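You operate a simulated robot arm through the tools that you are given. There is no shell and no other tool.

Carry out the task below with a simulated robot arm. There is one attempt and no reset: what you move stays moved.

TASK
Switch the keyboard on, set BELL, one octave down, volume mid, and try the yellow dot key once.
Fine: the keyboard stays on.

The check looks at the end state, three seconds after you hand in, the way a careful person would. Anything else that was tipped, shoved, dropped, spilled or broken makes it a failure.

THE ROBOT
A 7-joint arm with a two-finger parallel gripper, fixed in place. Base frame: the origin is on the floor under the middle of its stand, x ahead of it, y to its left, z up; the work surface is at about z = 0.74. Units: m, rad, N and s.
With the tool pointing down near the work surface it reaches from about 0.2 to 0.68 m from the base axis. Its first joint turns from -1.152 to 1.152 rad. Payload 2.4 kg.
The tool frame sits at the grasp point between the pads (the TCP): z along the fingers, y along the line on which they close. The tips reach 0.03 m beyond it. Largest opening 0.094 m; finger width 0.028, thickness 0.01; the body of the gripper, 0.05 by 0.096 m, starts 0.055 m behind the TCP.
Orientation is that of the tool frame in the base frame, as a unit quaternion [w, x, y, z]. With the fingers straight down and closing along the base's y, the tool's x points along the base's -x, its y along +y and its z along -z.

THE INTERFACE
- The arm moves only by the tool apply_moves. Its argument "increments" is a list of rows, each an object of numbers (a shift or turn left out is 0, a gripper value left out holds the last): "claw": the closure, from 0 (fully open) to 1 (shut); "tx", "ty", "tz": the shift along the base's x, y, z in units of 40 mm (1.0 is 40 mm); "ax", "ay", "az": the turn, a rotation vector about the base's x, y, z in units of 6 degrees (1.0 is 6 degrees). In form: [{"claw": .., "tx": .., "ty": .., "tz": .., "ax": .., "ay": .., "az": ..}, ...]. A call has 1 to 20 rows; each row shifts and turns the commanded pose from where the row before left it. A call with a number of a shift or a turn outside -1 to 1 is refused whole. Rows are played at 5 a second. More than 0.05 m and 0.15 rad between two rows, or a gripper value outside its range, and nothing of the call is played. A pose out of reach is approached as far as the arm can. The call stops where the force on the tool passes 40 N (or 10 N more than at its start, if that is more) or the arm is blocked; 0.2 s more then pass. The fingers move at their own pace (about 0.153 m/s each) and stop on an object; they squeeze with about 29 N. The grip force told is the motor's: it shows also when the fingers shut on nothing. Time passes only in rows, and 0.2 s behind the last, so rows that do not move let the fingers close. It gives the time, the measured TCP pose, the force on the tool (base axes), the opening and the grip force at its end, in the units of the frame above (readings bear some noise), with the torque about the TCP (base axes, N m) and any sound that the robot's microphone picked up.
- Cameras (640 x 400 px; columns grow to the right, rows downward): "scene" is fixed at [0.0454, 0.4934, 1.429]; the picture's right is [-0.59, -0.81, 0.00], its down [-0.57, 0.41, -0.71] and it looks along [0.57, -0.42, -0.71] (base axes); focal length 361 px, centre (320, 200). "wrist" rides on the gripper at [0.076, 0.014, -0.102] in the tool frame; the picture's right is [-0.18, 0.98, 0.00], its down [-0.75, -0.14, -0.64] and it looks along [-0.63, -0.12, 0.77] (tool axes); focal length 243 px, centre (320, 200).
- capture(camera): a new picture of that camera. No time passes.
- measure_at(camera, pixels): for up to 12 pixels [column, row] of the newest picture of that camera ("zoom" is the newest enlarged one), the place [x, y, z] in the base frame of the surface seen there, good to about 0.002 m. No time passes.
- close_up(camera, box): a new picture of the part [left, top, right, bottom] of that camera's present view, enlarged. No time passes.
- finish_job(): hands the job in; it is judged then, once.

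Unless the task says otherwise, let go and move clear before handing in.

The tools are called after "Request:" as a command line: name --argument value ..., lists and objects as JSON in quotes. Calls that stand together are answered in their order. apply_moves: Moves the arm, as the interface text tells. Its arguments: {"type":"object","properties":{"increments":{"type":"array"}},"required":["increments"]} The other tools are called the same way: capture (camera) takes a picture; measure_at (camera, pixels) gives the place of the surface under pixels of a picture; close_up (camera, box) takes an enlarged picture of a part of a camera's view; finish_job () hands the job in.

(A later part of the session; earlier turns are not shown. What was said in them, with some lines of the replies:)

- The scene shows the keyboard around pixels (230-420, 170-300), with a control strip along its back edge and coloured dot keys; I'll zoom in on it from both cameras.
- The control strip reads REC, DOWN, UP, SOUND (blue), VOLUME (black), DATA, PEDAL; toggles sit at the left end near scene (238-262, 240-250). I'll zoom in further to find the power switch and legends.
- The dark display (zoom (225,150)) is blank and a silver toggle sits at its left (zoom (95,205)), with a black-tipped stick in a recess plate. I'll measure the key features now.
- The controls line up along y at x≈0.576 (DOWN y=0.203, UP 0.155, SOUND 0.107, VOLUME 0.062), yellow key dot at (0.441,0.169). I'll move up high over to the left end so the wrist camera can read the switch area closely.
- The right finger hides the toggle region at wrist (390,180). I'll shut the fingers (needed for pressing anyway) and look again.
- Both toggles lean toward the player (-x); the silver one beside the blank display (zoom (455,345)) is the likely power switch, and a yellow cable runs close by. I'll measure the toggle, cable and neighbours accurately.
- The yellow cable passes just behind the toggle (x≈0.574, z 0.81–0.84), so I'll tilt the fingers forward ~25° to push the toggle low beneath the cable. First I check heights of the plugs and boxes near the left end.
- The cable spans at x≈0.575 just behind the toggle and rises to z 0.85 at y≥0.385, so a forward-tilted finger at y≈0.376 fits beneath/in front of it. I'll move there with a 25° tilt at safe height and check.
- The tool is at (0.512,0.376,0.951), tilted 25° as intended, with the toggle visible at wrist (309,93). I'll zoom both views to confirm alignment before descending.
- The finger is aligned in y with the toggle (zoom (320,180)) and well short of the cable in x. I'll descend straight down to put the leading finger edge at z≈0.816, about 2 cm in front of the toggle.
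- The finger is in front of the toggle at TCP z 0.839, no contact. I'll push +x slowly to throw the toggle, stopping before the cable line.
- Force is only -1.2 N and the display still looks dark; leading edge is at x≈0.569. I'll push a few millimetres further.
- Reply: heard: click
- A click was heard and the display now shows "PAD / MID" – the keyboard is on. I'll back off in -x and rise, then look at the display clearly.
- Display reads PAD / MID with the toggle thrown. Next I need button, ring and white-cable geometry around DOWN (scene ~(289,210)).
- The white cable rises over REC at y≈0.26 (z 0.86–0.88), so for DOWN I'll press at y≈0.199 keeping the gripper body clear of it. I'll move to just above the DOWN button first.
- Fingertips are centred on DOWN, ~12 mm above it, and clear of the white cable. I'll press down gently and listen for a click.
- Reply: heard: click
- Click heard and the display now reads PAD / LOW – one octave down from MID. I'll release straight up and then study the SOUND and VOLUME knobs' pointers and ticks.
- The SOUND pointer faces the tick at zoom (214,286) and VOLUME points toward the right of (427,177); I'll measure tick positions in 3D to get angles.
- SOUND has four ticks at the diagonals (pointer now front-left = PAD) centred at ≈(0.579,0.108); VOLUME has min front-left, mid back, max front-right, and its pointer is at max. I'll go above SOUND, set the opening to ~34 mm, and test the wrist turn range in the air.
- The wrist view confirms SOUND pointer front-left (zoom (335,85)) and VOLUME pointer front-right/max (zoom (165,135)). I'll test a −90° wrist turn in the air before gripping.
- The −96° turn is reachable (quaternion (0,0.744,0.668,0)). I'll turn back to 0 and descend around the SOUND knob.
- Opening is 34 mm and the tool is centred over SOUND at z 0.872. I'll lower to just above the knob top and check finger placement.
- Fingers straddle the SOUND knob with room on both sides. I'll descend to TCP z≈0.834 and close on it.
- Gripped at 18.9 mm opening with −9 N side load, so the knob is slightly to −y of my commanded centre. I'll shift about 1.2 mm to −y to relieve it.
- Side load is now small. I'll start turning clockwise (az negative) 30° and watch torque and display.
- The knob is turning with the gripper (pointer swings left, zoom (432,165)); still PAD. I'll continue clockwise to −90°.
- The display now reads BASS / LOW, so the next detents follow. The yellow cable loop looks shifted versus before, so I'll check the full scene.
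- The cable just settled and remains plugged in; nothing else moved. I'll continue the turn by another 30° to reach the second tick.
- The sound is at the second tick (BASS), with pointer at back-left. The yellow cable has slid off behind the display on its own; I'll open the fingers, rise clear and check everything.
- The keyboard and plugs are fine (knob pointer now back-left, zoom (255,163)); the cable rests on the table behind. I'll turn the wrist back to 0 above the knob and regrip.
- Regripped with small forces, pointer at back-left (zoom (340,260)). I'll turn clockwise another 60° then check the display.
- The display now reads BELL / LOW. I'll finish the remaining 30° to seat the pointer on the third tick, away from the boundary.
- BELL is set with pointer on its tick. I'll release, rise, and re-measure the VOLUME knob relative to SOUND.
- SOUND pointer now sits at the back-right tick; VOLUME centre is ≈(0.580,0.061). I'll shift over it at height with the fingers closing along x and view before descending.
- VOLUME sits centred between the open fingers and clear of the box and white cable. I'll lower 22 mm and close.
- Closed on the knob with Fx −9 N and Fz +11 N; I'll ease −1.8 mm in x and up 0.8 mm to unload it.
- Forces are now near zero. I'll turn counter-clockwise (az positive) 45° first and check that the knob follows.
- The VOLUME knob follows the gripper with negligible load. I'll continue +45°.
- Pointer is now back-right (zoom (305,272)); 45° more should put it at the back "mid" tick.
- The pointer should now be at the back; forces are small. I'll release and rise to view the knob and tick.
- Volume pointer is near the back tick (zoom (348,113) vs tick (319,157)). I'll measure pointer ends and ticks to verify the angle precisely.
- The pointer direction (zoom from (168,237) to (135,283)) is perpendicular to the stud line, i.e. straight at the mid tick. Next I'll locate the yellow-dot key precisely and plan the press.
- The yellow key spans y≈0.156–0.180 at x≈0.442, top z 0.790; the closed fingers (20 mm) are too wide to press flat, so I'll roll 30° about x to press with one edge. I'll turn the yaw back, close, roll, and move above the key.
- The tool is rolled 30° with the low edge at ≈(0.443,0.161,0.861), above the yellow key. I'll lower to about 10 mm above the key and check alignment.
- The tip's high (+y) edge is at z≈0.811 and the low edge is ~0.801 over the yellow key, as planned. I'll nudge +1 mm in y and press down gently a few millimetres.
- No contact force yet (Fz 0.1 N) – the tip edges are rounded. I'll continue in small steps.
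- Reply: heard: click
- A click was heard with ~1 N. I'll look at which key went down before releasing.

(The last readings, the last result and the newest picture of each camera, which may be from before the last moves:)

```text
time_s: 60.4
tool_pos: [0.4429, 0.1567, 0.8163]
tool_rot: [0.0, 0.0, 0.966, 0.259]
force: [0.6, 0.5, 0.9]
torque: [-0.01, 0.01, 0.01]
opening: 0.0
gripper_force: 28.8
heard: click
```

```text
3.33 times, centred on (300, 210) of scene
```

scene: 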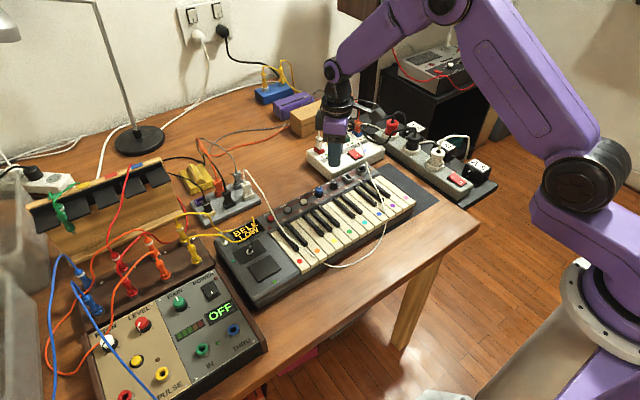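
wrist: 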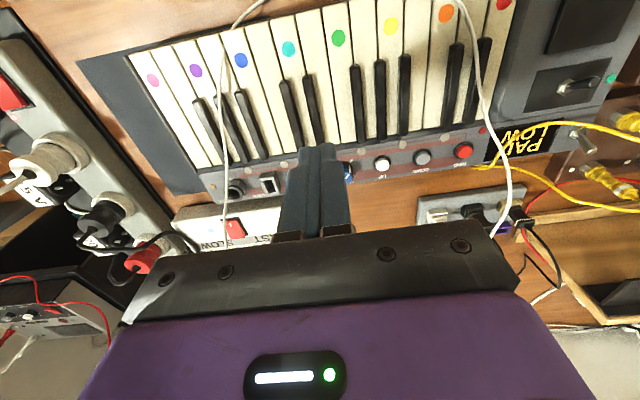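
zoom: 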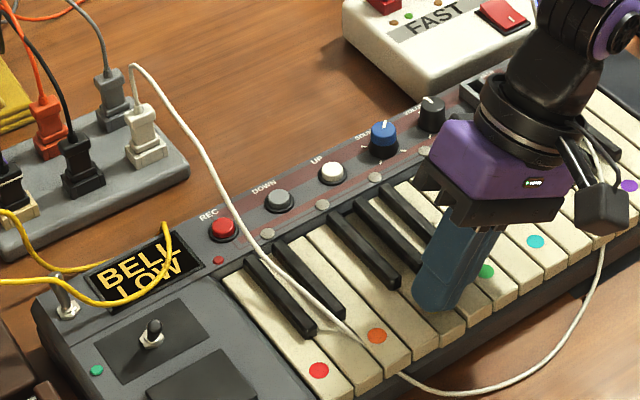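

The click came with the yellow key's front edge dipping slightly (zoom (258,332)). I'll press about 1.5 mm further, without releasing, to make sure it's a full press.

Request:
apply_moves --increments '[{"tz": -0.04}, {}]'

Request:
close_up --camera "scene" --box '[310, 205, 380, 260]'

Request:
close_up --camera "wrist" --box '[240, 80, 400, 220]'

```text
time_s: 61.0
tool_pos: [0.4422, 0.1556, 0.8144]
tool_rot: [0.0, 0.001, 0.966, 0.259]
force: [0.6, 0.5, 0.8]
torque: [0.01, 0.0, 0.0]
opening: 0.0
gripper_force: 29.9
```

```text
7.27 times, centred on (345, 232) of scene
```

zoom: 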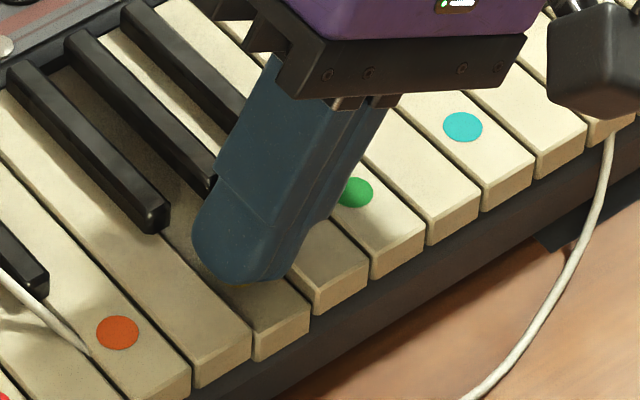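

```text
2.86 times, centred on (320, 150) of wrist
```

zoom: 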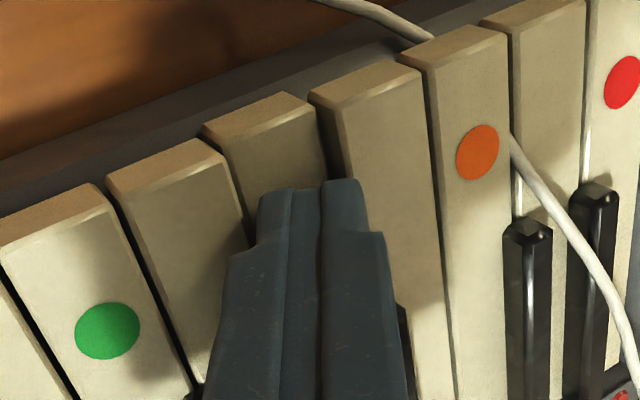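

The yellow key is clearly depressed (its sides visible at wrist zoom (265,140)) with both neighbours level. I'll release straight up and retreat clear.

Request:
apply_moves --increments '[{"tz": 0.3}, {"tz": 0.8}, {"tz": 1.0}, {"tz": 1.0}, {"tz": 0.8, "ax": -1}, {"ax": -1, "tz": 0.5}, {"ax": -1, "ty": -0.6}, {"ax": -1, "ty": -0.8}, {"ax": -1, "ty": -0.8, "tx": -0.5}, {"ty": -0.8, "tx": -0.5}, {"ty": -0.8}, {}]'

Request:
capture --camera "scene"

Request:
close_up --camera "scene" --box '[210, 150, 430, 310]'

Request:
close_up --camera "scene" --box '[150, 190, 290, 280]'

Request:
close_up --camera "scene" --box '[305, 170, 355, 205]'

```text
time_s: 63.6
tool_pos: [0.4026, 0.0028, 0.9906]
tool_rot: [0.0, 0.0, 1.0, 0.0]
force: [0.7, -0.4, 0.6]
torque: [-0.01, -0.04, 0.0]
opening: 0.0
gripper_force: 29.2
```

```text
taken
```

scene: 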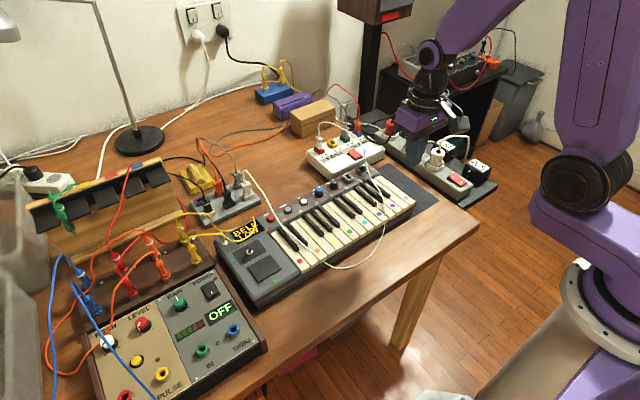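

```text
2.50 times, centred on (320, 230) of scene
```

zoom: 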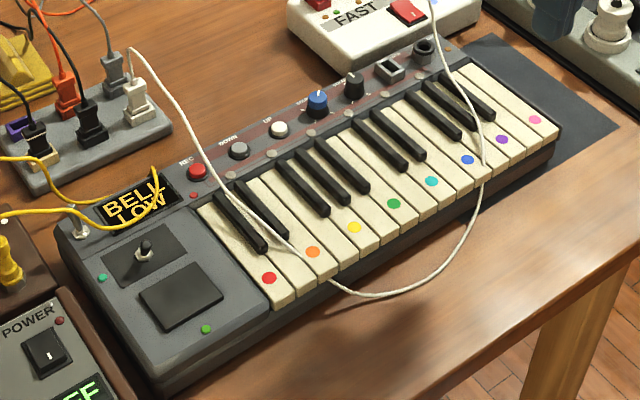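

```text
4.44 times, centred on (220, 235) of scene
```

zoom: 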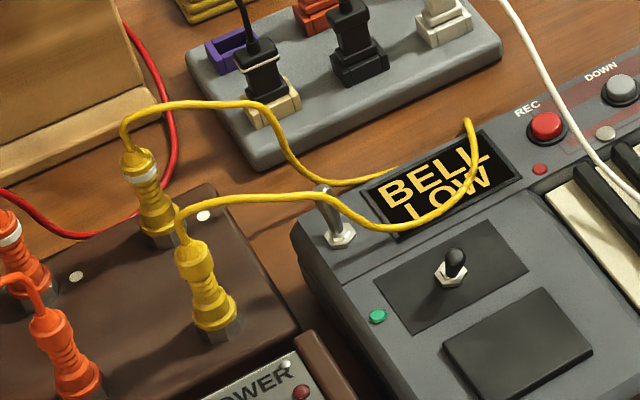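

```text
11.43 times, centred on (330, 188) of scene
```

zoom: 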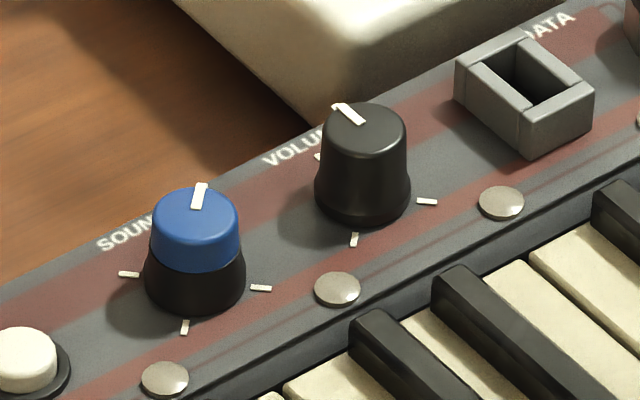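

The display shows BELL / LOW with the power toggle thrown. The SOUND pointer is on its tick, the VOLUME pointer is at the mid tick, and the yellow key is back level after one click. The arm is clear and nothing is tipped or unplugged, though turning the knobs slid the keyboard about 2–3 mm. I'm handing in.

Request:
finish_job

```text
The job is handed in.
```

The keyboard is on and set to BELL, one octave down, with the volume at mid. I pressed the yellow dot key once. I've handed the job in, but I don't have the check's result.

- **Power:** I flipped the silver toggle beside the display. The screen lit up showing PAD / MID.
- **Octave:** I pressed DOWN once and the display went from MID to LOW.
- **Sound:** I turned the SOUND knob two steps clockwise, and the display reads BELL.
- **Volume:** The knob was at maximum. I turned it back so its pointer lines up with the middle tick. The display doesn't show volume, so I judged this by the pointer.
- **Yellow key:** I pressed it once. The microphone picked up a click but no note, and the keys on either side stayed up.

**Moved slightly:** Turning the knobs slid the keyboard about 2–3 mm on the table. The yellow cable beside the toggle slipped off the keyboard partway through and was lying across it again at the end; its plugs stayed in. Nothing was tipped or unplugged, and the arm is clear of the keyboard.
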